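You operate a simulated robot arm through the tools that you are given. There is no shell and no other tool. Be economical: measure what you need, move in short steps, check, and stop when the job is done.

The job below is to be done with a simulated robot arm. You get a single attempt, and the scene is never put back.

## Task
Sweep the crumbs by the mugs into the dustpan and empty it into the green bowl.
Fine: crumbs brushed toward the pan, up to its lip; brush and pan back. Set down upright: yellow hand brush.

The check looks at the end state, three seconds after you hand in, the way a careful person would. Anything else that was tipped, shoved, dropped, spilled or broken makes it a failure.

## Robot
A 6-joint arm with a two-finger parallel gripper, fixed in place. Base frame: the origin is at the foot of the arm, x ahead of it, y to its left, z up; the work surface is at about z = 910. Lengths are in mm, angles in degrees, forces in N, time in s.
With the tool pointing down near the work surface it reaches from about 140 to 840 mm from the base axis. Its first joint turns from -166.0 to 166.0 degrees. Payload 3.91 kg.
Tool frame: the origin (TCP) lies between the finger pads and is the grasp point; the fingertips stand 30 mm ahead of it; z points along the fingers, y is the line along which they close. The gripper opens to 110 mm. The fingers are 20 mm wide and 10 mm thick; the gripper's body (48 by 112 mm) begins 55 mm behind the TCP.
Orientation is that of the tool frame in the base frame, as [roll, pitch, yaw] about the fixed x, y, z axes, in that order (R = Rz(yaw) Ry(pitch) Rx(roll)). With the fingers straight down and closing along the base's y, the tool's x points along the base's -x, its y along +y and its z along -z.

## Interface
- The arm moves only by the tool send_rows. Its argument "motion" is a list of rows, each a list of 7 numbers: the turn, a rotation vector about the tool's x, y, z in units of 5 degrees (1.0 is 5 degrees), then the shift along the tool's x, y, z in units of 40 mm (1.0 is 40 mm), then the gripper command, from -1 (shut) to 1 (fully open), values between in proportion. In form: [[rx, ry, rz, x, y, z, grip], ...]. A call has 1 to 8 rows; each row shifts and turns the commanded pose from where the row before left it, along the tool's axes as they then stand. A call with a number of a shift or a turn outside -1 to 1 is refused whole. Each row takes 0.2 s and may step no farther than 50 mm and 8.6 degrees from the row before; otherwise, or with a gripper value out of range, the whole call is refused. A pose out of reach is approached as far as the arm can. The call stops where the force on the tool passes 90 N (or 10 N more than at its start, if that is more) or the arm is blocked; 0.2 s more then pass. The fingers move at their own pace (about 108 mm/s each) and stop on an object; they squeeze with about 42 N. The grip force told is the motor's: it shows also when the fingers shut on nothing. Time passes only in rows, and 0.2 s behind the last, so rows that do not move let the fingers close. The reply holds the time, the measured pose of the TCP, the force on the tool along the base axes, the opening and the grip force, in the units named above and with some noise, with the torque about the TCP (base axes, N m) and any sound that the robot's microphone picked up, and new pictures: "views" is both (left out), scene, wrist or none.
- Cameras (640 x 400 px; columns grow to the right, rows downward): "scene" is fixed at [219.6, 650.1, 1486]; the picture's right is [-0.99, -0.12, 0.00], its down [-0.04, 0.32, -0.95] and it looks along [0.12, -0.94, -0.32] (base axes); focal length 310 px, centre (320, 200). "wrist" rides on the gripper at [77, 7, -114] in the tool frame; the picture's right is [-0.09, 1.00, 0.00], its down [-0.80, -0.07, -0.59] and it looks along [-0.59, -0.05, 0.80] (tool axes); focal length 270 px, centre (320, 200). There is no depth. A picture from a camera that has moved, and an enlarged one, comes with that camera's place and axes in the base frame and with its lens.
- move_column(by): slides the trunk up (or, below 0, down) by that many mm; the arm rides with it, the base frame stays. It gives what a move gives, with no picture.
- close_up(camera, box): a new picture of the part [left, top, right, bottom] of that camera's present view, enlarged. The clock stands still meanwhile.
- finish_job(): hands the job in; it is judged then, once.

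Work in short steps. Places have to be worked out from the pictures, the camera data and where the tool is seen: move nearer, look again, correct. Check each grasp and each placing, and mend what went wrong. You have 120 turns and 200 pictures in all, those below and enlarged ones among them. Open the gripper and draw the arm clear of the work before you hand the job in, unless the task says otherwise; then end with one line.

The tools are called after "Request:" by a JSON object that holds its "name" and its "arguments". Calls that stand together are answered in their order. send_rows: Moves the arm, as the interface text tells. Its arguments: {"type":"object","properties":{"motion":{"type":"array","items":{"type":"array","items":{"type":"number"}}},"views":{"type":"string","enum":["both","scene","wrist","none"]}},"required":["motion"]} The other tools are called the same way: move_column (by) slides the trunk up or down; close_up (camera, box) takes an enlarged picture of a part of a camera's view; finish_job () hands the job in.

At the start:

```text
time_s: 0.0
tool_pos: [266.5, -240.6, 1328.6]
orientation: [-180.0, 0.0, -180.0]
ft_force: [-0.1, -0.2, -0.4]
moment: [0.01, 0.0, -0.01]
finger_gap: 110.0
finger_force: 0.1
trunk travel left (down, up): [-475.0, 65.0]
```

scene: 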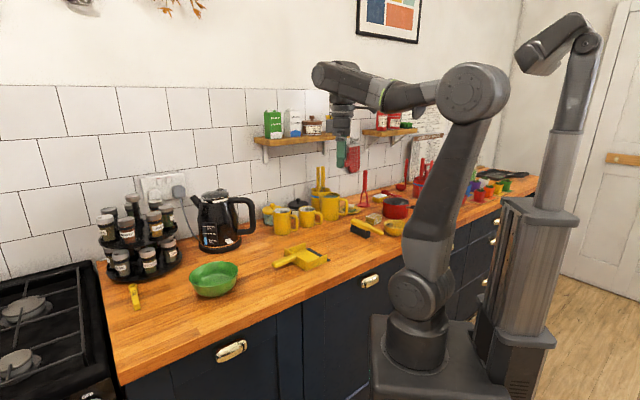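
wrist: 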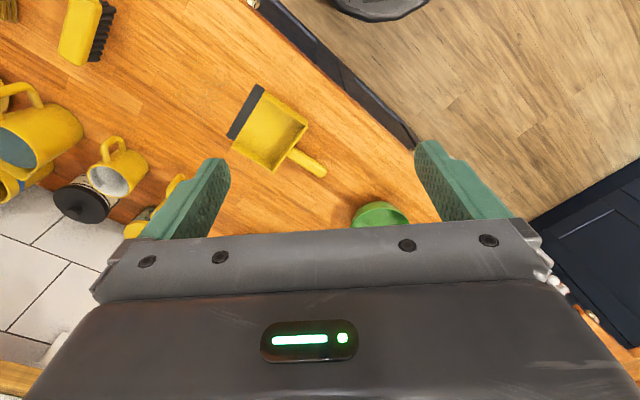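

I start by looking closer at the counter area with the pan, brush, mugs and crumbs.

Request:
{"name": "close_up", "arguments": {"camera": "scene", "box": [180, 170, 440, 310]}}

Request:
{"name": "close_up", "arguments": {"camera": "wrist", "box": [0, 0, 420, 240]}}

```text
2.46 times, centred on (310, 240) of scene
camera zoom: at [219.6, 650.1, 1486.0], right [-0.99, -0.12, 0.0], down [-0.04, 0.32, -0.95], along [0.12, -0.94, -0.32], focal length 762 px, centre (345, 102)
```

zoom: 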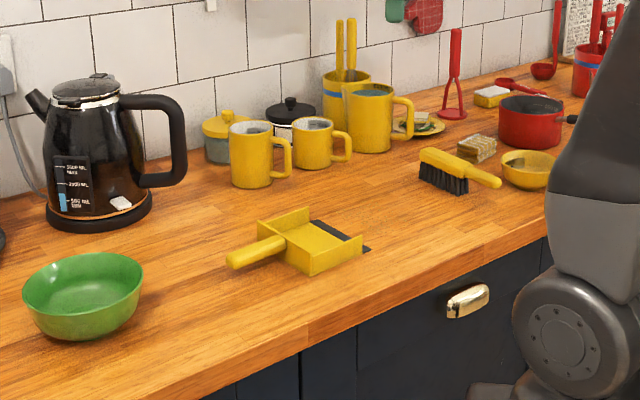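

```text
1.52 times, centred on (210, 120) of wrist
camera zoom: at [189.8, -232.6, 1443.9], right [0.09, 1.0, 0.0], down [0.8, -0.07, 0.59], along [0.59, -0.05, -0.8], focal length 412 px, centre (488, 322)
```

zoom: 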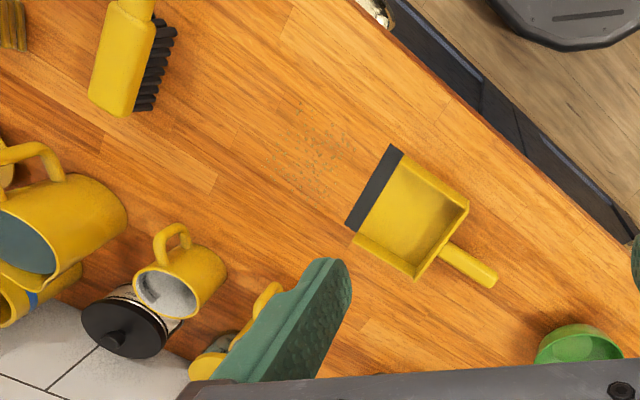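

Crumbs lie around (301,-457), the pan's lip runs about (304,-363)-(405,-446) with its handle end near (485,-248). The brush lies near (170,-600) parallel to the lip, and the bowl is near (655,-143). I move toward the brush, keeping height.

Request:
{"name": "send_rows", "arguments": {"motion": [[0, 0, 0, 0.25, -1, 0.4, 0], [0, 0, 0, 0.25, -1, 0.4, 0], [0, 0, 0, 0.25, -1, 0.4, 0], [0, 0, 0, 0.25, -1, 0.4, 0], [0, 0, 0, 0.25, -1, 0.4, 0], [0, 0, 0, 0.25, -1, 0.4, 0], [0, 0, 0, 0.25, -1, 0.4, 0], [0, 0, 0, 0.25, -1, 0.4, 0]], "views": "none"}}

Request:
{"name": "send_rows", "arguments": {"motion": [[0, 0, 1, 0, 0, 0, 0], [0, 0, 1, 0, 0, 0, 0], [0, 0, 1, 0, 0, 0, 0], [0, 0, 1, 0, 0, 0, 0], [0, 0, 1, 0, 0, 0, 0], [0, 0, 1, 0, 0, 0, 0], [0, 0, 1, 0, 0, 0, 0], [0, 0, 1, 0, 0, 0, 0]]}}

```text
time_s: 1.8
tool_pos: [183.9, -562.2, 1197.7]
orientation: [179.9, 0.1, -179.9]
ft_force: [0.0, -0.1, -0.3]
moment: [0.02, -0.03, 0.01]
finger_gap: 55.1
finger_force: 0.2
trunk travel left (down, up): [-475.0, 65.0]
```

```text
time_s: 3.6
tool_pos: [185.8, -559.6, 1201.2]
orientation: [179.9, 0.0, 140.1]
ft_force: [0.3, -0.2, 0.6]
moment: [-0.02, 0.0, 0.02]
finger_gap: 55.0
finger_force: 0.1
trunk travel left (down, up): [-475.0, 65.0]
camera wrist: at [131.6, -505.1, 1316.2], right [0.71, 0.71, 0.0], down [0.57, -0.57, 0.59], along [0.42, -0.42, -0.8], focal length 270 px, centre (320, 200)
```

scene: 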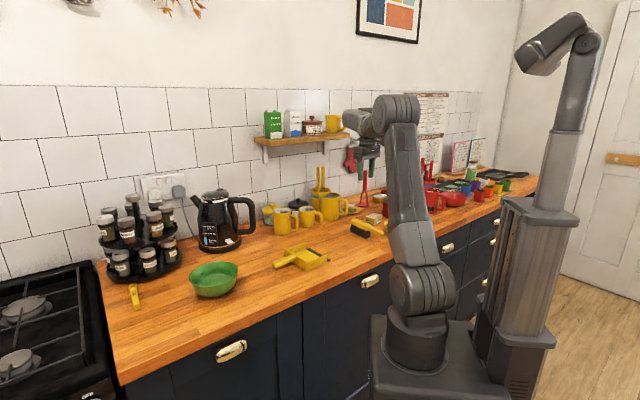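
wrist: 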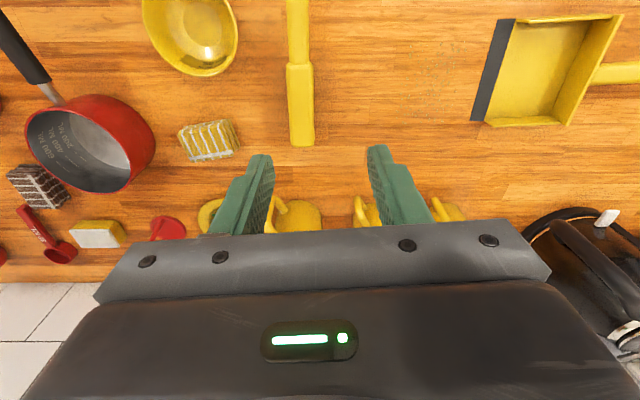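

The brush head spans about (159,-568) to (235,-648), axis at ~134.5°. I enlarge the wrist view to pin down the crumbs, lip and brush.

Request:
{"name": "close_up", "arguments": {"camera": "wrist", "box": [360, 0, 640, 175]}}

Request:
{"name": "close_up", "arguments": {"camera": "wrist", "box": [200, 0, 400, 160]}}

Request:
{"name": "close_up", "arguments": {"camera": "scene", "box": [335, 195, 435, 258]}}

```text
2.29 times, centred on (500, 88) of wrist
camera zoom: at [131.6, -505.1, 1316.2], right [0.71, 0.71, 0.0], down [0.57, -0.57, 0.59], along [0.42, -0.42, -0.8], focal length 618 px, centre (-91, 457)
```

zoom: 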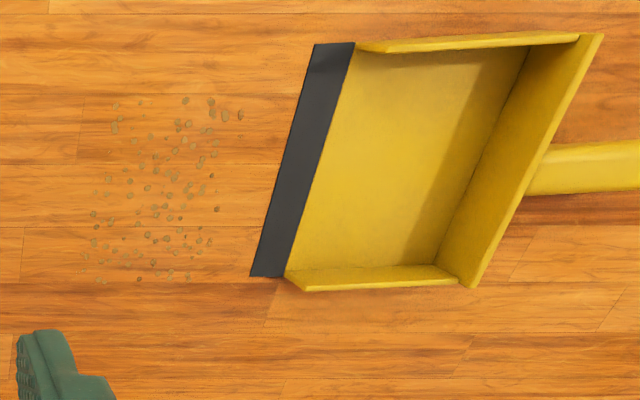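

```text
2.50 times, centred on (300, 80) of wrist
camera zoom: at [131.6, -505.1, 1316.2], right [0.71, 0.71, 0.0], down [0.57, -0.57, 0.59], along [0.42, -0.42, -0.8], focal length 676 px, centre (370, 500)
```

zoom: 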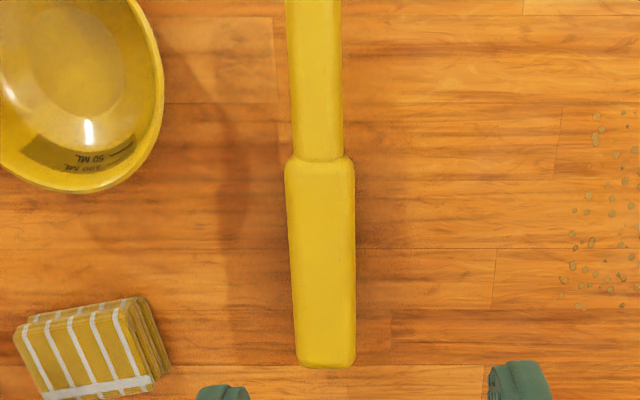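

```text
6.35 times, centred on (385, 226) of scene
camera zoom: at [219.6, 650.1, 1486.0], right [-0.99, -0.12, 0.0], down [-0.04, 0.32, -0.95], along [0.12, -0.94, -0.32], focal length 1966 px, centre (-93, 32)
```

zoom: 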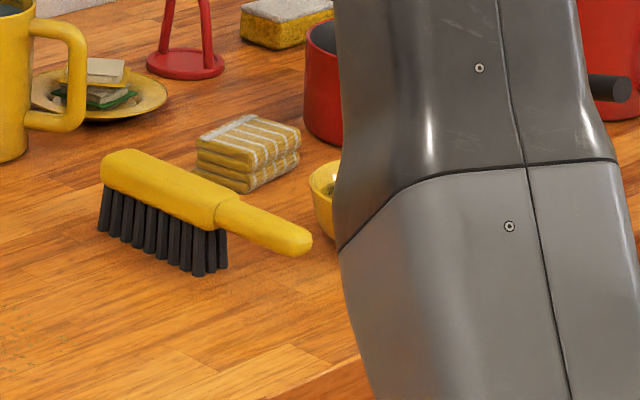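

Crumbs span 32–115 mm ahead of the lip and match the brush head's length. The brush body is about 36 mm wide, z 944–968, centred near (195,-604), at ~134.3°. I align above it.

Request:
{"name": "send_rows", "arguments": {"motion": [[0, 0, 0, -0.22, -0.175, 0.88, 0.27], [0, 0, 0, -0.22, -0.175, 0.88, 0.27], [0, 0, 0, -0.22, -0.175, 0.88, 0.27], [0, 0, 0, -0.22, -0.175, 0.88, 0.27], [0, 0, 0.58, 0, 0, 0, 0.27], [0, 0, 0.58, 0, 0, 0, 0.27], [0, 0, 0, 0, 0, 0, 0.27]]}}

```text
time_s: 5.2
tool_pos: [194.3, -604.6, 1061.7]
orientation: [-180.0, 0.0, 134.2]
ft_force: [0.0, 1.1, -0.9]
moment: [0.03, 0.02, 0.0]
finger_gap: 70.0
finger_force: 0.0
trunk travel left (down, up): [-475.0, 65.0]
camera wrist: at [146.5, -545.1, 1175.5], right [0.78, 0.63, 0.0], down [0.51, -0.62, 0.59], along [0.38, -0.46, -0.8], focal length 270 px, centre (320, 200)
```

scene: 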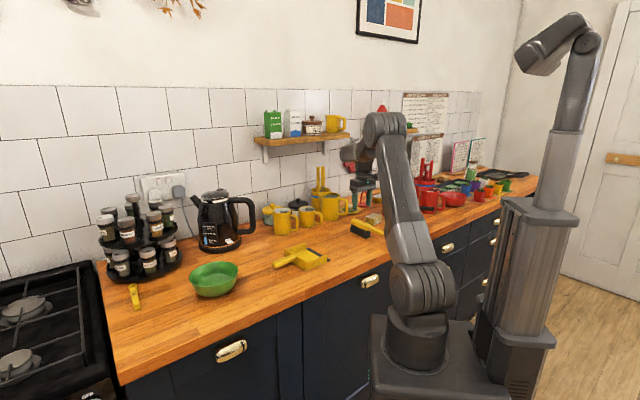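
wrist: 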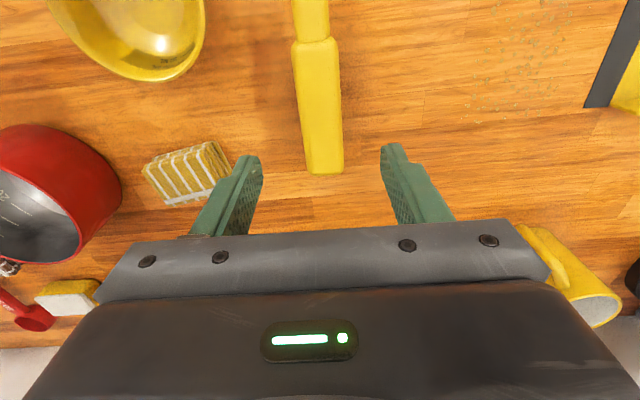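

The estimate is confirmed within 3 mm (head mid ≈ (194,-601.5)). I go down to z≈957, then close.

Request:
{"name": "send_rows", "arguments": {"motion": [[0, 0, 0, 0.05, 0.05, 0.87, 0.27], [0, 0, 0, 0, 0, 0.87, 0.27], [0, 0, 0, 0, 0, 0.6, 0.27], [0, 0, 0, 0, 0, 0.27, 0.27]]}}

```text
time_s: 6.2
tool_pos: [195.1, -601.1, 956.4]
orientation: [-179.9, 0.0, 134.2]
ft_force: [0.1, 0.5, 0.1]
moment: [0.0, 0.03, -0.04]
finger_gap: 69.9
finger_force: 0.0
trunk travel left (down, up): [-475.0, 65.0]
camera wrist: at [146.3, -541.9, 1070.8], right [0.78, 0.63, 0.0], down [0.51, -0.62, 0.59], along [0.38, -0.46, -0.8], focal length 270 px, centre (320, 200)
```

scene: 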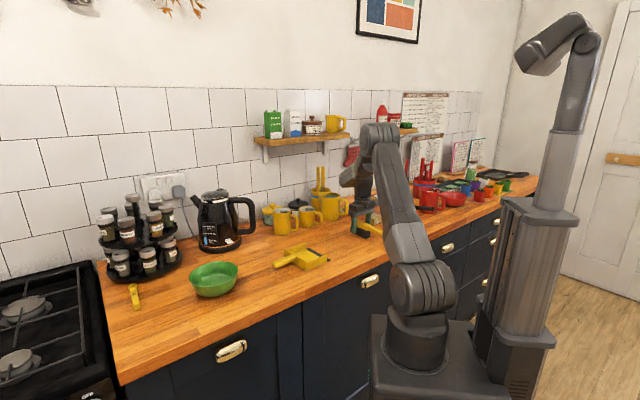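
wrist: 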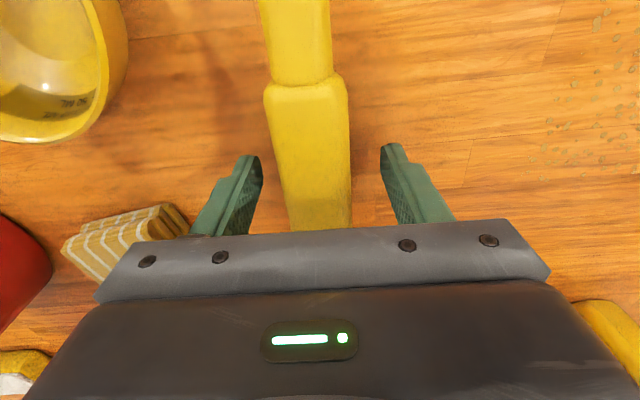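

The brush is about 3 mm toward the left finger, so I nudge sideways and close.

Request:
{"name": "send_rows", "arguments": {"motion": [[0, 0, 0, 0, -0.08, 0, 0.27], [0, 0, 0, 0, 0, 0, -0.1], [0, 0, 0, 0, 0, 0, -0.3], [0, 0, 0, 0, 0, 0, -0.6], [0, 0, 0, 0, 0, 0, -1], [0, 0, 0, 0, 0, 0, -1]], "views": "wrist"}}

```text
time_s: 7.6
tool_pos: [193.1, -603.6, 957.5]
orientation: [-180.0, 0.0, 134.2]
ft_force: [-0.8, 0.7, -0.6]
moment: [-0.05, -0.02, -0.01]
finger_gap: 33.4
finger_force: 42.7
trunk travel left (down, up): [-475.0, 65.0]
camera wrist: at [144.2, -543.7, 1071.3], right [0.78, 0.63, 0.0], down [0.51, -0.62, 0.59], along [0.38, -0.46, -0.8], focal length 270 px, centre (320, 200)
```

wrist: 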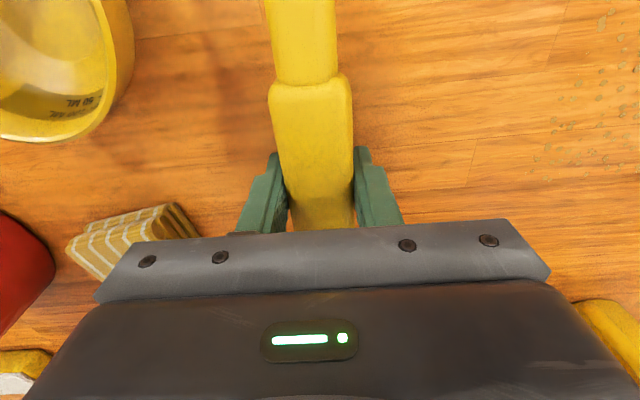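

Brush is held (gap 33.4). I lift it slightly, turn it parallel to the lip, move it to ~150 mm before the lip behind the crumbs, and lower it.

Request:
{"name": "send_rows", "arguments": {"motion": [[0, 0, 0, 0, 0, -0.6, -1], [0, 0, -0.52, 0, 0, 0, -1], [0, 0, -0.52, 0, 0, 0, -1], [0, 0, 0, 0, 0.85, 0, -1], [0, 0, 0, 0, 0.85, 0, -1], [0, 0, 0, 0, 0.85, 0, -1], [0, 0, 0, 0, 0, 0, -1]]}}

```text
time_s: 9.2
tool_pos: [260.1, -525.0, 980.2]
orientation: [-180.0, 0.0, 139.4]
ft_force: [-0.5, 0.2, -1.3]
moment: [-0.02, -0.05, 0.03]
finger_gap: 33.8
finger_force: 41.8
trunk travel left (down, up): [-475.0, 65.0]
camera wrist: at [207.1, -469.8, 1094.4], right [0.71, 0.7, 0.0], down [0.56, -0.57, 0.59], along [0.42, -0.42, -0.8], focal length 270 px, centre (320, 200)
```

scene: 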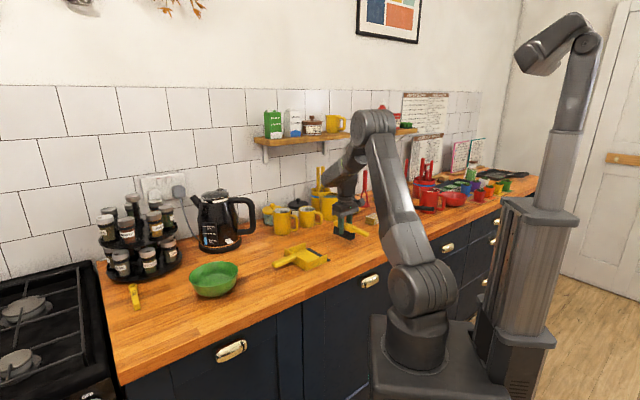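
wrist: 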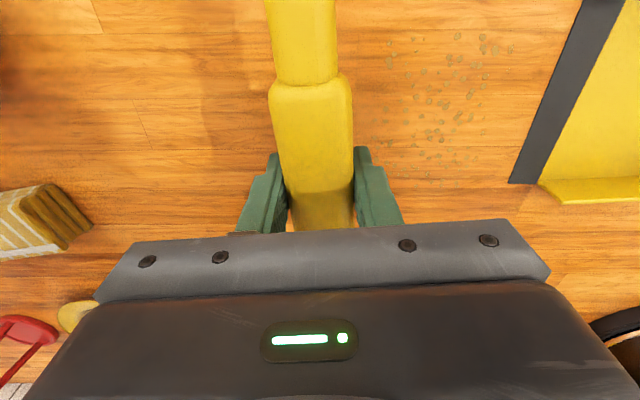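

Alignment is good; crumbs span nearly the full brush width. I lower with a small offset to the far side and sweep to just short of the lip, drifting inward.

Request:
{"name": "send_rows", "arguments": {"motion": [[0, 0, 0, -0.12, 0, 0.4, -1], [0, 0, 0, 0, 0, 0.17, -1], [0, 0, 0, 0, 0, 0, -1]], "views": "wrist"}}

Request:
{"name": "send_rows", "arguments": {"motion": [[0, 0, 0, 0.03, 0.4, 0, -1], [0, 0, 0, 0.03, 0.4, 0, -1], [0, 0, 0, 0.03, 0.4, 0, -1], [0, 0, 0, 0.03, 0.4, 0, -1]], "views": "wrist"}}

```text
time_s: 10.0
tool_pos: [263.3, -528.9, 957.8]
orientation: [-180.0, -0.1, 139.4]
ft_force: [-0.4, 0.2, -1.6]
moment: [-0.04, -0.01, -0.02]
finger_gap: 33.6
finger_force: 42.0
trunk travel left (down, up): [-475.0, 65.0]
camera wrist: at [209.8, -473.8, 1071.4], right [0.71, 0.7, 0.0], down [0.56, -0.57, 0.59], along [0.42, -0.42, -0.8], focal length 270 px, centre (320, 200)
```

wrist: 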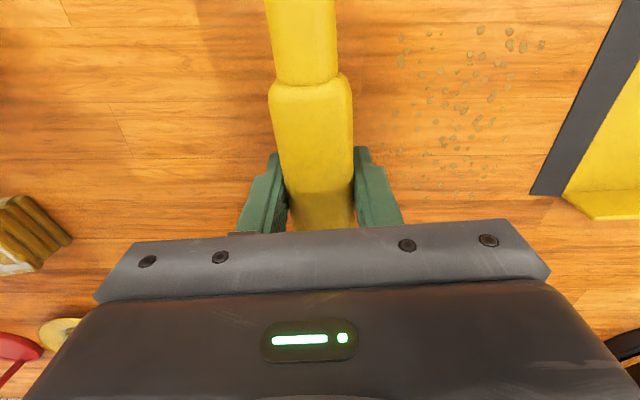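

```text
time_s: 11.0
tool_pos: [302.6, -477.9, 957.4]
orientation: [-179.9, 0.0, 139.3]
ft_force: [0.3, -0.6, -1.4]
moment: [-0.01, -0.01, 0.0]
finger_gap: 33.3
finger_force: 42.3
trunk travel left (down, up): [-475.0, 65.0]
camera wrist: at [248.5, -421.7, 1071.4], right [0.71, 0.7, 0.0], down [0.56, -0.58, 0.59], along [0.42, -0.42, -0.8], focal length 270 px, centre (320, 200)
```

wrist: 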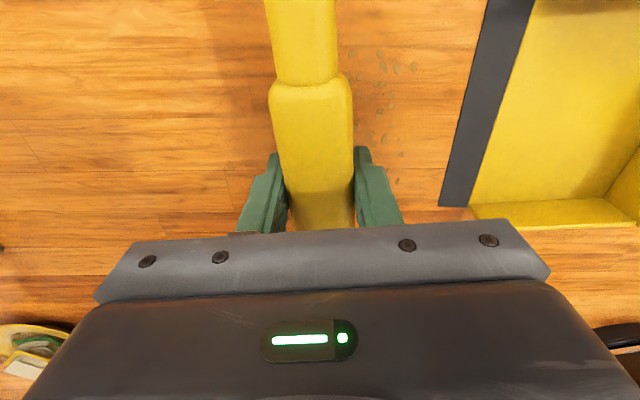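

Crumbs are moving ahead of the bristles and none are visible behind. I continue to near the lip.

Request:
{"name": "send_rows", "arguments": {"motion": [[0, 0, 0, 0.03, 0.4, 0, -1], [0, 0, 0, 0.03, 0.4, 0, -1], [0, 0, 0, 0.03, 0.4, 0, -1], [0, 0, 0, 0.03, 0.4, 0, -1]]}}

Request:
{"name": "close_up", "arguments": {"camera": "wrist", "box": [200, 0, 640, 230]}}

Request:
{"name": "close_up", "arguments": {"camera": "scene", "box": [260, 210, 360, 275]}}

```text
time_s: 12.0
tool_pos: [339.9, -424.9, 957.7]
orientation: [179.9, 0.0, 139.4]
ft_force: [0.0, -0.3, -1.2]
moment: [0.01, 0.0, 0.03]
finger_gap: 33.4
finger_force: 42.2
trunk travel left (down, up): [-475.0, 65.0]
camera wrist: at [285.4, -370.0, 1071.8], right [0.71, 0.7, 0.0], down [0.56, -0.57, 0.59], along [0.42, -0.42, -0.8], focal length 270 px, centre (320, 200)
```

scene: 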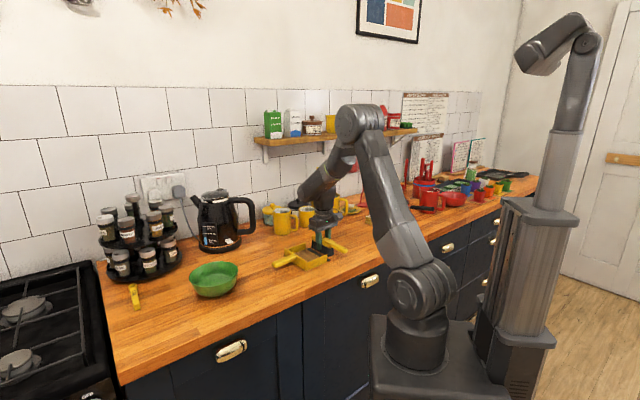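
wrist: 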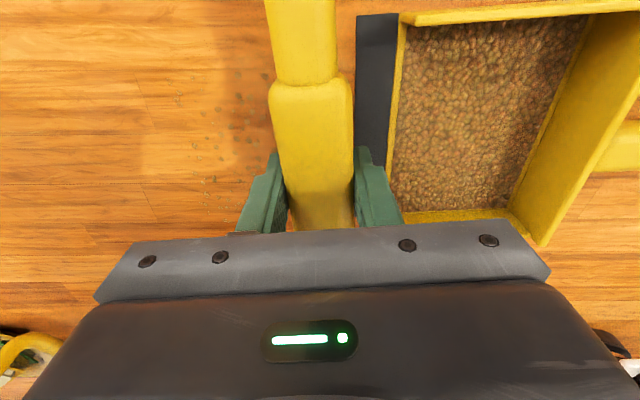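

```text
1.45 times, centred on (420, 115) of wrist
camera zoom: at [285.4, -370.0, 1071.8], right [0.71, 0.7, 0.0], down [0.56, -0.57, 0.59], along [0.42, -0.42, -0.8], focal length 393 px, centre (174, 324)
```

zoom: 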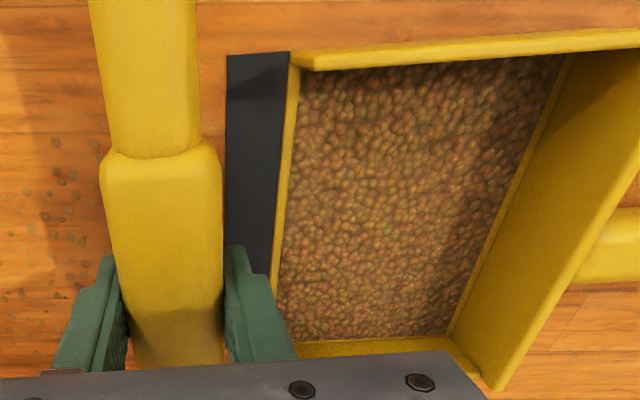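

```text
6.15 times, centred on (310, 242) of scene
camera zoom: at [219.6, 650.1, 1486.0], right [-0.99, -0.12, 0.0], down [-0.04, 0.32, -0.95], along [0.12, -0.94, -0.32], focal length 1905 px, centre (382, -62)
```

zoom: 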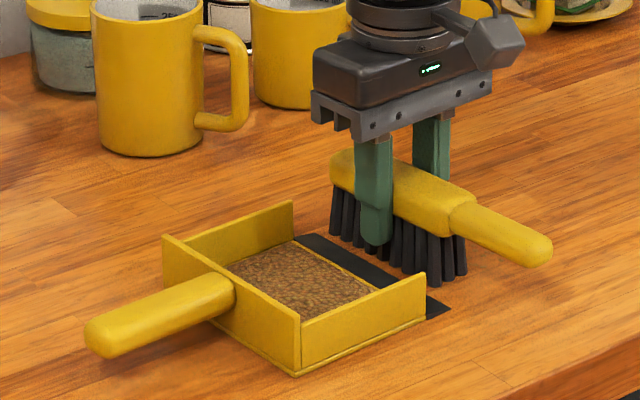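

The pan now shows swept contents, but some crumbs remain behind the brush. I raise the brush and move back over the patch to look.

Request:
{"name": "send_rows", "arguments": {"motion": [[0, 0, 0, 0, 0, -0.7, -1], [0, 0, 0, 0, -1, -0.1, -1], [0, 0, 0, 0, -1, 0, -1], [0, 0, 0, 0, -1, 0, -1], [0, 0, 0, 0, -0.6, 0, -1], [0, 0, 0, 0, 0, 0, -1]], "views": "wrist"}}

Request:
{"name": "close_up", "arguments": {"camera": "wrist", "box": [320, 0, 640, 230]}}

```text
time_s: 13.4
tool_pos: [245.2, -535.9, 987.5]
orientation: [-179.9, 0.0, 139.6]
ft_force: [-0.1, -0.5, -2.3]
moment: [0.0, -0.03, 0.03]
finger_gap: 33.4
finger_force: 41.7
trunk travel left (down, up): [-475.0, 65.0]
camera wrist: at [191.2, -480.6, 1102.2], right [0.71, 0.7, 0.0], down [0.56, -0.57, 0.59], along [0.42, -0.42, -0.8], focal length 270 px, centre (320, 200)
```

wrist: 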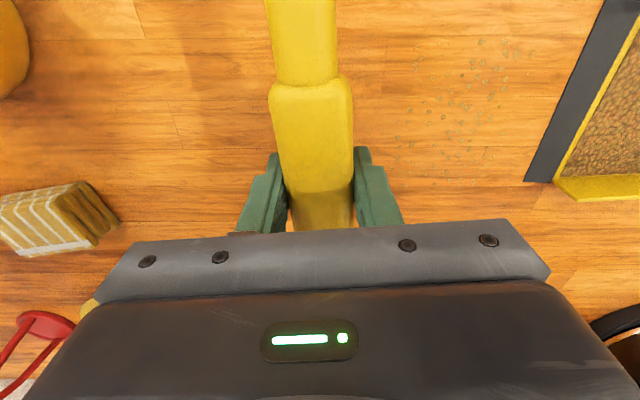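

```text
1.74 times, centred on (480, 115) of wrist
camera zoom: at [191.2, -480.6, 1102.2], right [0.71, 0.7, 0.0], down [0.56, -0.57, 0.59], along [0.42, -0.42, -0.8], focal length 470 px, centre (42, 348)
```

zoom: 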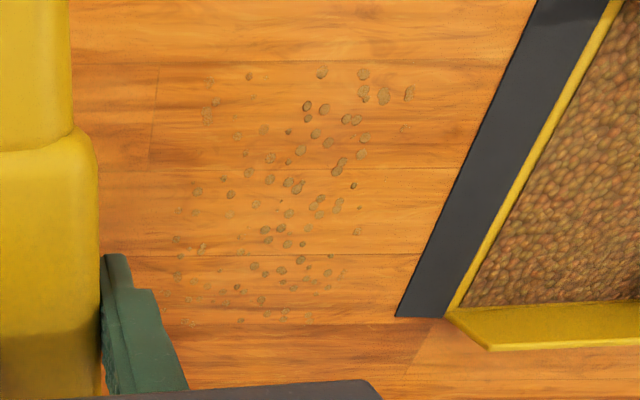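

The crumbs fade under strokes rather than vanish at once, so more strokes are needed. I do another pass, slightly lower and gentler.

Request:
{"name": "send_rows", "arguments": {"motion": [[0, 0, 0, -0.15, 0.4, 0.4, -1], [0, 0, 0, 0, 0, 0.38, -1], [0, 0, 0, 0, 0.3, 0, -1], [0, 0, 0, 0, 0.3, 0, -1], [0, 0, 0, 0, 0.3, 0, -1], [0, 0, 0, 0, 0.3, 0, -1], [0, 0, 0, 0, 0.3, 0, -1], [0, 0, 0, 0, 0.3, 0, -1]], "views": "none"}}

Request:
{"name": "send_rows", "arguments": {"motion": [[0, 0, 0, 0, 0.3, 0, -1], [0, 0, 0, 0, 0.3, 0, -1], [0, 0, 0, 0, 0.3, 0, -1], [0, 0, 0, 0, 0.3, 0, -1], [0, 0, 0, 0, 0.3, 0, -1], [0, 0, 0, 0, 0, 0, -1]], "views": "wrist"}}

```text
time_s: 15.2
tool_pos: [307.3, -472.4, 957.5]
orientation: [-180.0, 0.0, 139.4]
ft_force: [0.5, -0.8, -1.3]
moment: [-0.03, 0.06, 0.0]
finger_gap: 33.6
finger_force: 42.3
trunk travel left (down, up): [-475.0, 65.0]
```

```text
time_s: 16.6
tool_pos: [347.2, -424.9, 958.6]
orientation: [180.0, 0.0, 139.4]
ft_force: [-0.3, 0.3, -2.0]
moment: [0.0, -0.01, 0.02]
finger_gap: 33.7
finger_force: 42.2
trunk travel left (down, up): [-475.0, 65.0]
camera wrist: at [293.0, -370.6, 1071.9], right [0.71, 0.7, 0.0], down [0.56, -0.57, 0.59], along [0.42, -0.42, -0.8], focal length 270 px, centre (320, 200)
```

wrist: 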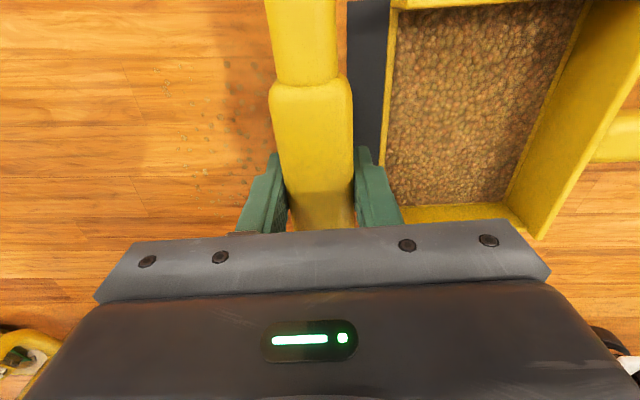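

Vertical force shows little contact. I lift back and lower in small steps to feel bristle contact.

Request:
{"name": "send_rows", "arguments": {"motion": [[0, 0, 0, 0, 0, -0.6, -1], [0, 0, 0, 0, -1, 0, -1], [0, 0, 0, 0, -1, 0, -1], [0, 0, 0, 0, -1, 0, -1], [0, 0, 0, 0, -0.2, 0, -1], [0, 0, 0, 0, 0, 0.5, -1], [0, 0, 0, 0, 0, 0.1, -1], [0, 0, 0, 0, 0, 0, -1]], "views": "wrist"}}

Request:
{"name": "send_rows", "arguments": {"motion": [[0, 0, 0, 0, 0, 0.04, -1], [0, 0, 0, 0, 0, 0, -1]], "views": "none"}}

Request:
{"name": "send_rows", "arguments": {"motion": [[0, 0, 0, 0, 0, 0.04, -1], [0, 0, 0, 0, 0, 0, -1]], "views": "none"}}

```text
time_s: 18.4
tool_pos: [263.5, -523.1, 957.1]
orientation: [-180.0, 0.0, 139.5]
ft_force: [0.0, 0.8, -2.1]
moment: [-0.03, -0.05, 0.02]
finger_gap: 33.5
finger_force: 42.5
trunk travel left (down, up): [-475.0, 65.0]
camera wrist: at [209.6, -467.6, 1072.2], right [0.71, 0.7, 0.0], down [0.56, -0.57, 0.59], along [0.42, -0.42, -0.8], focal length 270 px, centre (320, 200)
```

wrist: 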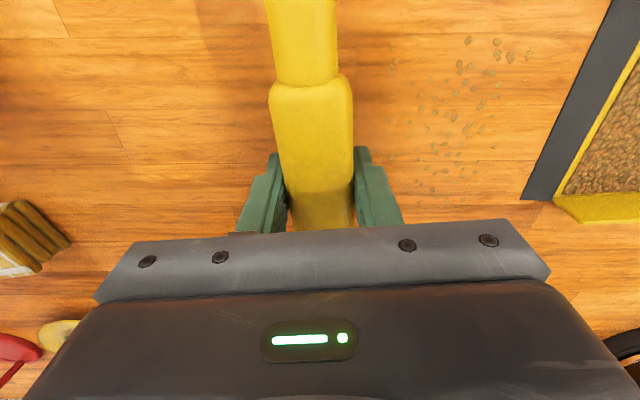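

```text
time_s: 19.0
tool_pos: [262.6, -523.0, 957.1]
orientation: [-179.8, 0.0, 139.6]
ft_force: [0.9, -1.0, 8.0]
moment: [0.31, 0.3, 0.03]
finger_gap: 33.4
finger_force: 42.0
trunk travel left (down, up): [-475.0, 65.0]
```

```text
time_s: 19.6
tool_pos: [263.0, -522.8, 957.2]
orientation: [-179.9, 0.2, 139.4]
ft_force: [2.1, -3.2, 24.7]
moment: [0.51, 0.55, 0.05]
finger_gap: 33.6
finger_force: 41.8
trunk travel left (down, up): [-475.0, 65.0]
```

Contact is reached (25 N); I ease back to a light press and sweep forward with contact, checking midway.

Request:
{"name": "send_rows", "arguments": {"motion": [[0, 0, 0, 0, 0, -0.035, -1], [0, 0, 0, 0, 0.3, 0, -1], [0, 0, 0, 0, 0.3, 0, -1], [0, 0, 0, 0, 0.3, 0, -1], [0, 0, 0, 0, 0.3, 0, -1]], "views": "wrist"}}

Request:
{"name": "send_rows", "arguments": {"motion": [[0, 0, 0, 0, 0.3, 0, -1], [0, 0, 0, 0, 0.3, 0, -1], [0, 0, 0, 0, 0.3, 0, -1], [0, 0, 0, 0, 0.3, 0, -1], [0, 0, 0, 0, 0.3, 0, -1], [0, 0, 0, 0, 0.3, 0, -1]], "views": "wrist"}}

```text
time_s: 20.8
tool_pos: [294.0, -486.0, 956.8]
orientation: [-180.0, 0.0, 139.5]
ft_force: [-1.4, 0.3, 7.6]
moment: [-0.32, -0.32, -0.1]
finger_gap: 33.6
finger_force: 42.2
trunk travel left (down, up): [-475.0, 65.0]
camera wrist: at [240.1, -430.3, 1071.3], right [0.71, 0.7, 0.0], down [0.56, -0.57, 0.59], along [0.42, -0.42, -0.8], focal length 270 px, centre (320, 200)
```

wrist: 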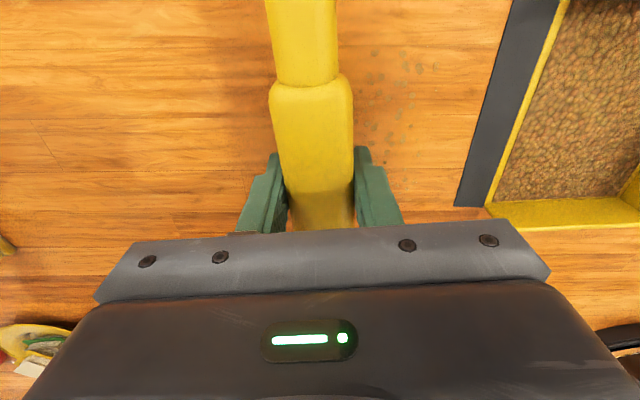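

```text
time_s: 22.2
tool_pos: [341.8, -431.4, 957.2]
orientation: [180.0, 0.0, 139.6]
ft_force: [0.5, 0.4, -1.7]
moment: [-0.02, -0.01, 0.0]
finger_gap: 33.5
finger_force: 41.9
trunk travel left (down, up): [-475.0, 65.0]
camera wrist: at [288.0, -376.4, 1071.4], right [0.71, 0.7, 0.0], down [0.56, -0.57, 0.59], along [0.42, -0.42, -0.8], focal length 270 px, centre (320, 200)
```

wrist: 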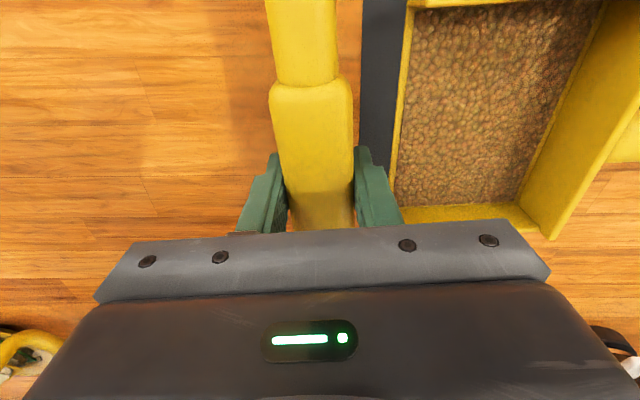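

The patch behind looks clean now. I raise and back off to verify nothing is left in front of the lip.

Request:
{"name": "send_rows", "arguments": {"motion": [[0, 0, 0, 0, 0, -0.8, -1], [0, 0, 0, 0, -1, -0.5, -1], [0, 0, 0, 0, -1, 0, -1], [0, 0, 0, 0, -1, 0, -1], [0, 0, 0, 0, -1, 0, -1], [0, 0, 0, 0, 0, 0, -1]], "views": "wrist"}}

Request:
{"name": "close_up", "arguments": {"camera": "wrist", "box": [320, 0, 640, 230]}}

Request:
{"name": "close_up", "arguments": {"camera": "scene", "box": [250, 200, 400, 290]}}

```text
time_s: 23.6
tool_pos: [236.0, -553.8, 1009.6]
orientation: [-180.0, 0.0, 139.4]
ft_force: [-0.2, 0.2, -1.8]
moment: [0.02, 0.0, -0.04]
finger_gap: 33.4
finger_force: 42.0
trunk travel left (down, up): [-475.0, 65.0]
camera wrist: at [182.5, -499.4, 1123.3], right [0.71, 0.7, 0.0], down [0.56, -0.57, 0.59], along [0.42, -0.42, -0.8], focal length 270 px, centre (320, 200)
```

wrist: 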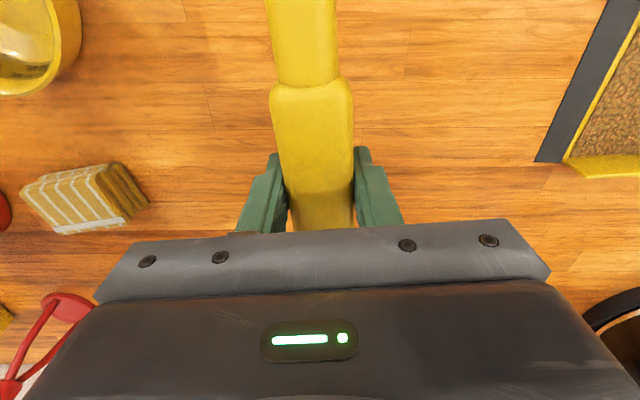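

```text
1.74 times, centred on (480, 115) of wrist
camera zoom: at [182.5, -499.4, 1123.3], right [0.71, 0.7, 0.0], down [0.56, -0.57, 0.59], along [0.42, -0.42, -0.8], focal length 470 px, centre (42, 348)
```

zoom: 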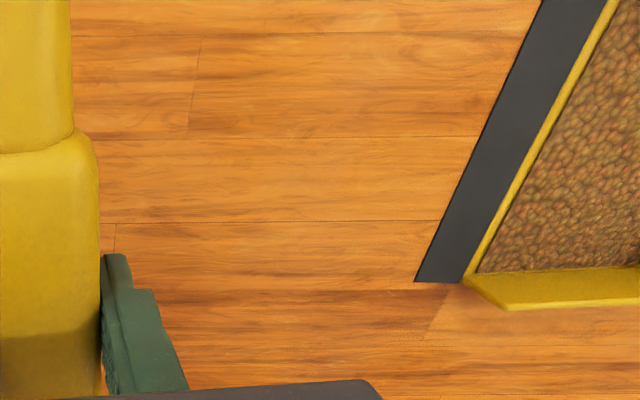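

```text
4.27 times, centred on (325, 245) of scene
camera zoom: at [219.6, 650.1, 1486.0], right [-0.99, -0.12, 0.0], down [-0.04, 0.32, -0.95], along [0.12, -0.94, -0.32], focal length 1321 px, centre (299, 8)
```

zoom: 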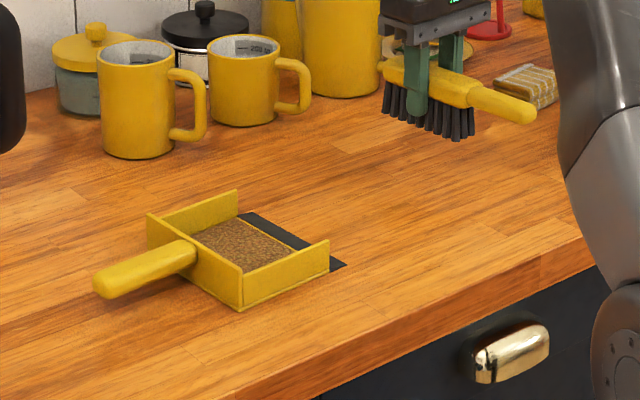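

All crumbs are in the pan. I return the brush to its original place, (193,-604), yaw 134.2.

Request:
{"name": "send_rows", "arguments": {"motion": [[0, 0, 0, 0, -0.82, 0, -1], [0, 0, 0, 0, -0.82, 0, -1], [0, 0, 0.52, 0, 0, 0, -1], [0, 0, 0.52, 0, 0, 0, -1], [0, 0, 0, 0, 0, 0.9, -1], [0, 0, 0, 0, 0, 0.32, -1], [0, 0, 0, 0, 0, 0, -1]], "views": "wrist"}}

```text
time_s: 25.2
tool_pos: [194.2, -604.0, 958.3]
orientation: [-180.0, 0.0, 134.1]
ft_force: [-0.1, -0.7, -2.3]
moment: [-0.04, 0.01, 0.01]
finger_gap: 33.4
finger_force: 41.7
trunk travel left (down, up): [-475.0, 65.0]
camera wrist: at [146.1, -544.5, 1073.5], right [0.78, 0.63, 0.0], down [0.51, -0.62, 0.59], along [0.38, -0.46, -0.8], focal length 270 px, centre (320, 200)
```

wrist: 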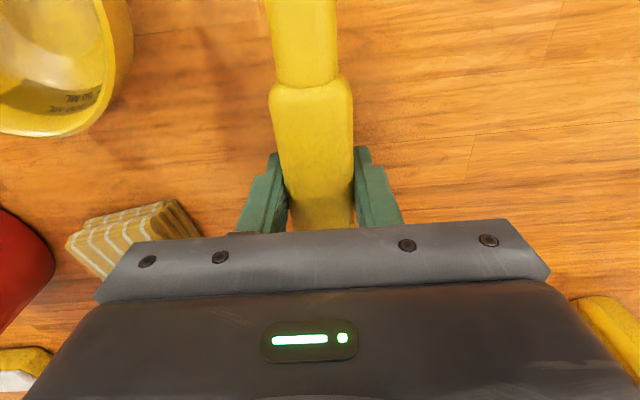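

The view matches the original grasp. I lower the last millimetre by feel and open slightly.

Request:
{"name": "send_rows", "arguments": {"motion": [[0, 0, 0, 0, 0, 0.025, -1], [0, 0, 0, 0, 0, 0, -1]], "views": "none"}}

Request:
{"name": "send_rows", "arguments": {"motion": [[0, 0, 0, 0, 0, 0, -0.2], [0, 0, 0, 0, 0, 0, 0], [0, 0, 0, 0, 0, 0, 0.27], [0, 0, 0, 0, 0, -0.5, 0.27], [0, 0, 0, 0, 0, -1, 0.27], [0, 0, 0, 0, 0, -1, 0.27], [0, 0, 0, 0, 0, -1, 0.27], [0, 0, 0, 0, 0, -1, 0.27]]}}

Request:
{"name": "close_up", "arguments": {"camera": "scene", "box": [335, 195, 435, 258]}}

```text
time_s: 25.8
tool_pos: [195.2, -603.8, 957.4]
orientation: [179.9, 0.0, 134.2]
ft_force: [0.1, 0.6, -1.2]
moment: [0.03, 0.01, 0.01]
finger_gap: 33.4
finger_force: 42.1
trunk travel left (down, up): [-475.0, 65.0]
```

```text
time_s: 27.6
tool_pos: [193.5, -602.4, 1137.6]
orientation: [180.0, 0.0, 134.2]
ft_force: [0.1, 1.0, 0.1]
moment: [0.02, 0.01, 0.02]
finger_gap: 70.0
finger_force: 0.2
trunk travel left (down, up): [-475.0, 65.0]
camera wrist: at [145.1, -541.1, 1252.3], right [0.78, 0.63, 0.0], down [0.51, -0.62, 0.59], along [0.38, -0.46, -0.8], focal length 270 px, centre (320, 200)
```

scene: 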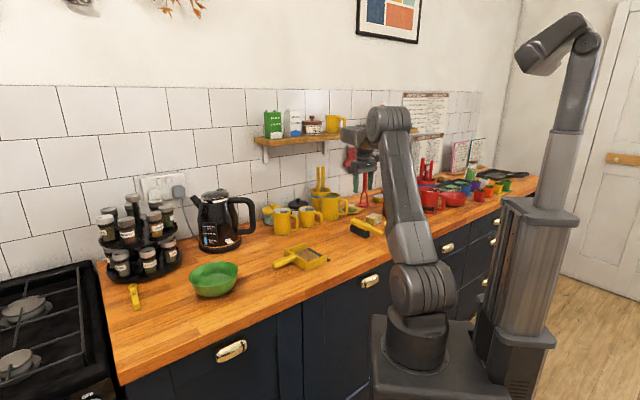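
wrist: 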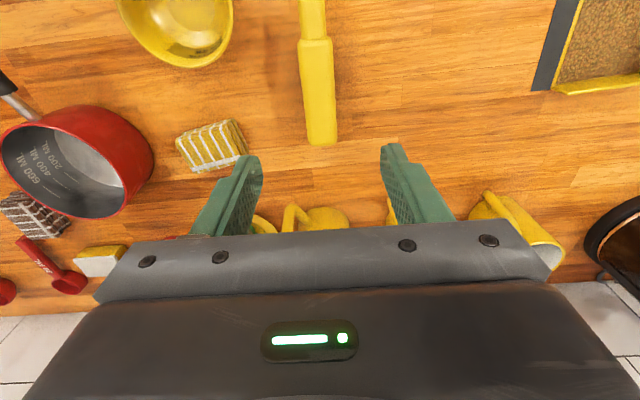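

```text
6.35 times, centred on (385, 226) of scene
camera zoom: at [219.6, 650.1, 1486.0], right [-0.99, -0.12, 0.0], down [-0.04, 0.32, -0.95], along [0.12, -0.94, -0.32], focal length 1966 px, centre (-93, 32)
```

zoom: 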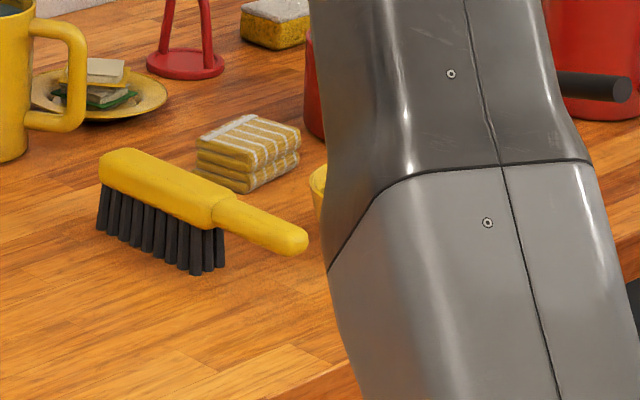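

Brush is upright in its original place. Next I move above the pan handle (about (455,-285)) and turn so the tool x points toward the lip, which allows a natural outward tip later.

Request:
{"name": "send_rows", "arguments": {"motion": [[0, 0, 0, 0.11, 1, 0, 0.27], [0, 0, 0, 0.11, 1, 0, 0.27], [0, 0, 0, 0.11, 1, 0, 0.27], [0, 0, 0, 0.11, 1, 0, 0.27], [0, 0, 0, 0.11, 1, 0, 0.27], [0, 0, 0, 0.11, 1, 0, 0.27], [0, 0, 0, 0.11, 1, 0, 0.27], [0, 0, 0, 0.11, 1, 0, 0.27]], "views": "none"}}

Request:
{"name": "send_rows", "arguments": {"motion": [[0, 0, 0, 0.11, 1, 0, 0.27], [0, 0, 0, 0.11, 1, 0, 0.27], [0, 0, -1, 0, 0, 0, 0.27], [0, 0, -1, 0, 0, 0, 0.27], [0, 0, -1, 0, 0, 0, 0.27], [0, 0, -1, 0, 0, 0, 0.27], [0, 0, -1, 0, 0, 0, 0.27], [0, 0, -1, 0, 0, 0, 0.27]], "views": "none"}}

Request:
{"name": "send_rows", "arguments": {"motion": [[0, 0, -1, 0, 0, 0, 0.27], [0, 0, -1, 0, 0, 0, 0.27], [0, 0, -1, 0, 0, 0, 0.27], [0, 0, -1, 0, 0, 0, 0.27], [0, 0, -1, 0, 0, 0, 0.27], [0, 0, -1, 0, 0, 0, 0.27], [0, 0, -1, 0, 0, 0, 0.27], [0, 0, -1, 0, 0, 0, 0.27]], "views": "none"}}

Request:
{"name": "send_rows", "arguments": {"motion": [[0, 0, -1, 0, 0, 0, 0.27], [0, 0, -1, 0, 0, 0, 0.27], [0, 0, -1, 0, 0, 0, 0.27], [0, 0, -1, 0, 0, 0, 0.27], [0, 0, -1, 0, 0, 0, 0.27], [0, 0, 0, 0, 0, 0, 0.27]]}}

```text
time_s: 29.4
tool_pos: [399.1, -353.7, 1139.6]
orientation: [-179.9, -0.1, 134.2]
ft_force: [-0.1, 0.4, -0.3]
moment: [0.02, -0.01, -0.04]
finger_gap: 69.8
finger_force: 0.0
trunk travel left (down, up): [-475.0, 65.0]
```

```text
time_s: 31.2
tool_pos: [451.9, -292.7, 1139.3]
orientation: [-180.0, 0.0, 164.3]
ft_force: [-1.2, -0.3, 0.2]
moment: [0.01, 0.01, 0.0]
finger_gap: 69.7
finger_force: 0.0
trunk travel left (down, up): [-475.0, 65.0]
```

```text
time_s: 33.0
tool_pos: [450.3, -291.8, 1138.5]
orientation: [-180.0, 0.1, -155.6]
ft_force: [-0.9, -0.3, 0.4]
moment: [-0.03, 0.01, 0.0]
finger_gap: 70.0
finger_force: 0.0
trunk travel left (down, up): [-475.0, 65.0]
```

```text
time_s: 34.4
tool_pos: [451.5, -291.3, 1138.6]
orientation: [-180.0, 0.0, -130.7]
ft_force: [-0.3, 1.1, -0.6]
moment: [0.0, 0.01, -0.04]
finger_gap: 69.9
finger_force: 0.1
trunk travel left (down, up): [-475.0, 65.0]
camera wrist: at [395.7, -346.4, 1253.1], right [-0.7, 0.72, 0.0], down [0.58, 0.56, 0.59], along [0.43, 0.41, -0.8], focal length 270 px, centre (320, 200)
```

scene: 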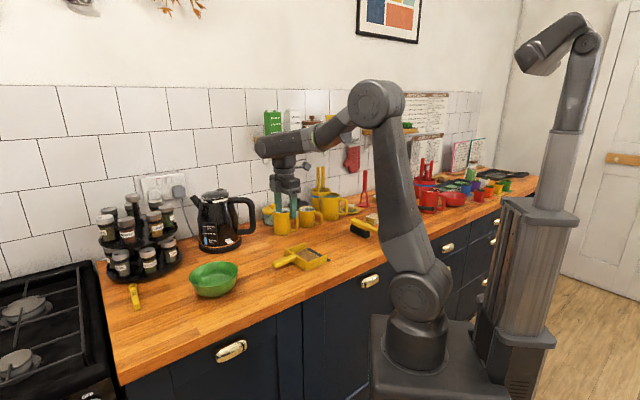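
wrist: 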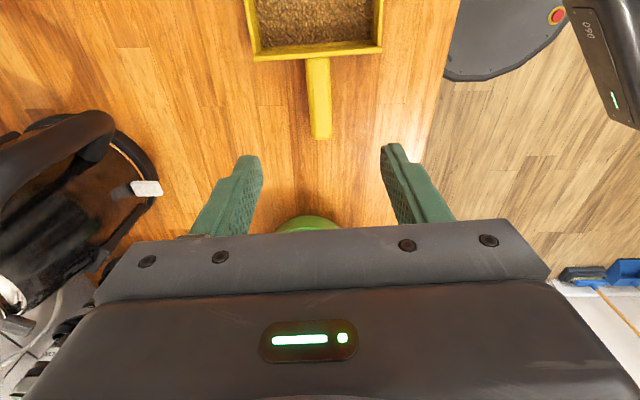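

The handle is centred under the fingers; pan direction measures about 47.5°. I trim yaw by ~2° and lower to 1000 to look again.

Request:
{"name": "send_rows", "arguments": {"motion": [[0, 0, 0.36, 0, 0, 0.9, 0.1], [0, 0, 0, 0, 0, 0.9, 0.1], [0, 0, 0, 0, 0, 0.9, 0.1], [0, 0, 0, 0, 0, 0.75, 0.1], [0, 0, 0, 0, 0, 0, 0.1]], "views": "wrist"}}

Request:
{"name": "close_up", "arguments": {"camera": "scene", "box": [250, 180, 350, 280]}}

```text
time_s: 35.6
tool_pos: [450.9, -292.0, 999.9]
orientation: [-180.0, -0.1, -132.6]
ft_force: [0.1, 0.2, 0.2]
moment: [-0.01, 0.0, -0.02]
finger_gap: 60.5
finger_force: 0.1
trunk travel left (down, up): [-475.0, 65.0]
camera wrist: at [393.6, -344.2, 1114.0], right [-0.67, 0.74, 0.0], down [0.59, 0.54, 0.59], along [0.44, 0.4, -0.8], focal length 270 px, centre (320, 200)
```

wrist: 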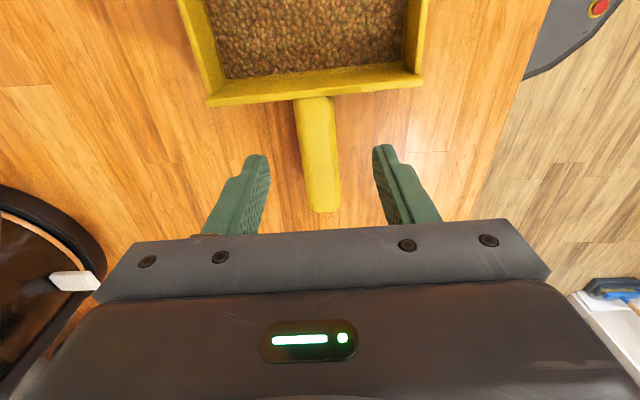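

```text
4.00 times, centred on (300, 230) of scene
camera zoom: at [219.6, 650.1, 1486.0], right [-0.99, -0.12, 0.0], down [-0.04, 0.32, -0.95], along [0.12, -0.94, -0.32], focal length 1238 px, centre (400, 80)
```

zoom: 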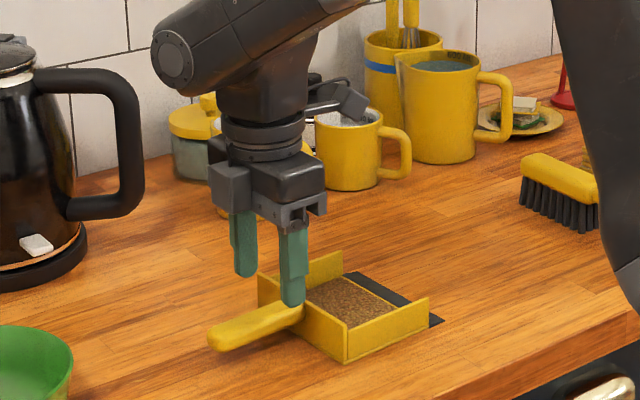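

The handle centreline matches (46.7°, centre z≈937). I shift 6 mm toward the pan, descend to z≈945 and grip.

Request:
{"name": "send_rows", "arguments": {"motion": [[0, 0, 0, 0.15, 0, 0.7, 0.1], [0, 0, 0, 0, 0, 0.45, 0.1], [0, 0, 0, 0, 0, 0.22, 0.1], [0, 0, 0, 0, 0, 0, 0.1]], "views": "wrist"}}

```text
time_s: 36.6
tool_pos: [447.0, -297.8, 946.7]
orientation: [180.0, 0.0, -132.6]
ft_force: [-0.7, 0.3, -0.3]
moment: [0.01, 0.02, 0.02]
finger_gap: 60.6
finger_force: 0.2
trunk travel left (down, up): [-475.0, 65.0]
camera wrist: at [389.9, -350.2, 1059.7], right [-0.67, 0.74, 0.0], down [0.59, 0.54, 0.59], along [0.44, 0.4, -0.8], focal length 270 px, centre (320, 200)
```

wrist: 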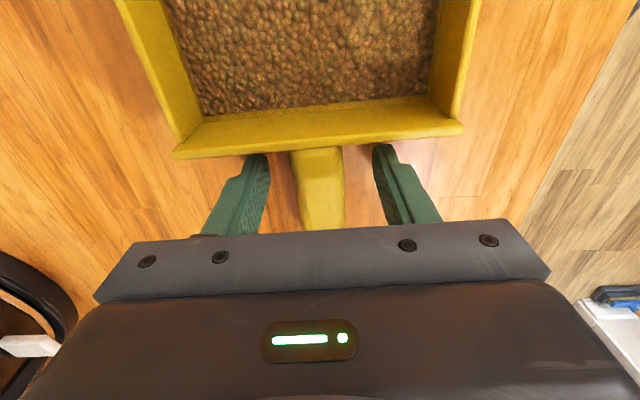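

Fingers straddle the handle just behind the rear wall with no contact force. I close.

Request:
{"name": "send_rows", "arguments": {"motion": [[0, 0, 0, 0, 0, 0, -0.2], [0, 0, 0, 0, 0, 0, -0.5], [0, 0, 0, 0, 0, 0, -1], [0, 0, 0, 0, 0, 0, -1], [0, 0, 0, 0, 0, 0, -1]], "views": "wrist"}}

```text
time_s: 37.8
tool_pos: [445.8, -298.4, 945.7]
orientation: [-180.0, 0.0, -132.6]
ft_force: [0.6, -0.6, 0.1]
moment: [-0.04, 0.03, 0.1]
finger_gap: 25.6
finger_force: 42.0
trunk travel left (down, up): [-475.0, 65.0]
camera wrist: at [389.9, -350.2, 1059.8], right [-0.67, 0.74, 0.0], down [0.59, 0.54, 0.59], along [0.44, 0.4, -0.8], focal length 270 px, centre (320, 200)
```

wrist: 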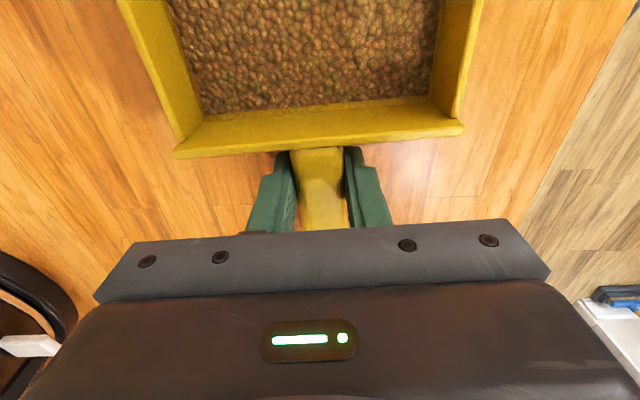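

Handle held (25.6 mm). I lift straight up a little and check for sag.

Request:
{"name": "send_rows", "arguments": {"motion": [[0, 0, 0, 0, 0, -0.2, -1], [0, 0.4, 0, 0, 0, -0.3, -1], [0, 0.4, 0, 0, 0, -0.3, -1], [0, 0, 0, 0, 0, 0, -1]], "views": "wrist"}}

Request:
{"name": "close_up", "arguments": {"camera": "scene", "box": [250, 180, 350, 280]}}

```text
time_s: 38.8
tool_pos: [445.2, -298.2, 978.5]
orientation: [180.0, -4.0, -132.6]
ft_force: [0.8, -0.4, -2.0]
moment: [0.07, -0.07, 0.06]
finger_gap: 25.5
finger_force: 41.6
trunk travel left (down, up): [-475.0, 65.0]
camera wrist: at [394.8, -343.2, 1098.0], right [-0.67, 0.74, -0.01], down [0.62, 0.57, 0.54], along [0.4, 0.36, -0.84], focal length 270 px, centre (320, 200)
```

wrist: 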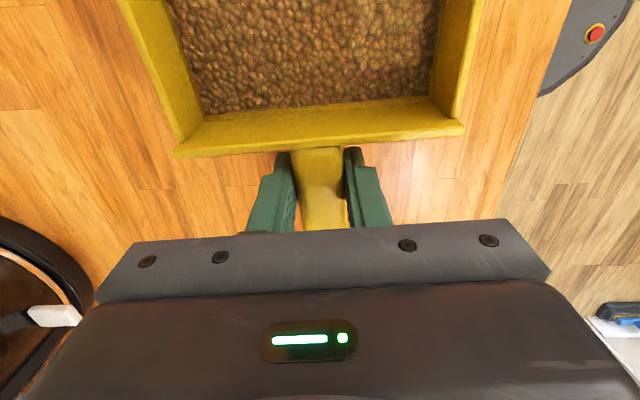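

```text
4.00 times, centred on (300, 230) of scene
camera zoom: at [219.6, 650.1, 1486.0], right [-0.99, -0.12, 0.0], down [-0.04, 0.32, -0.95], along [0.12, -0.94, -0.32], focal length 1238 px, centre (400, 80)
```

zoom: 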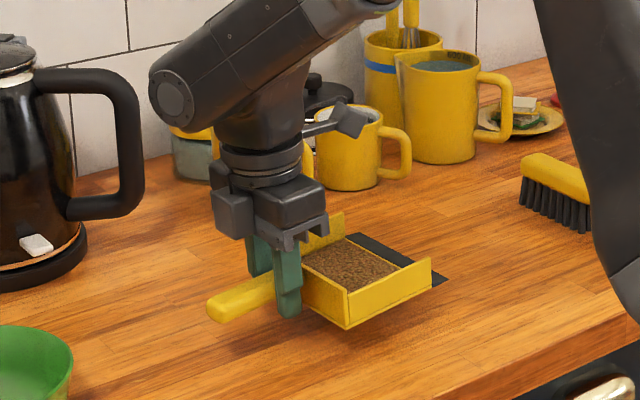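

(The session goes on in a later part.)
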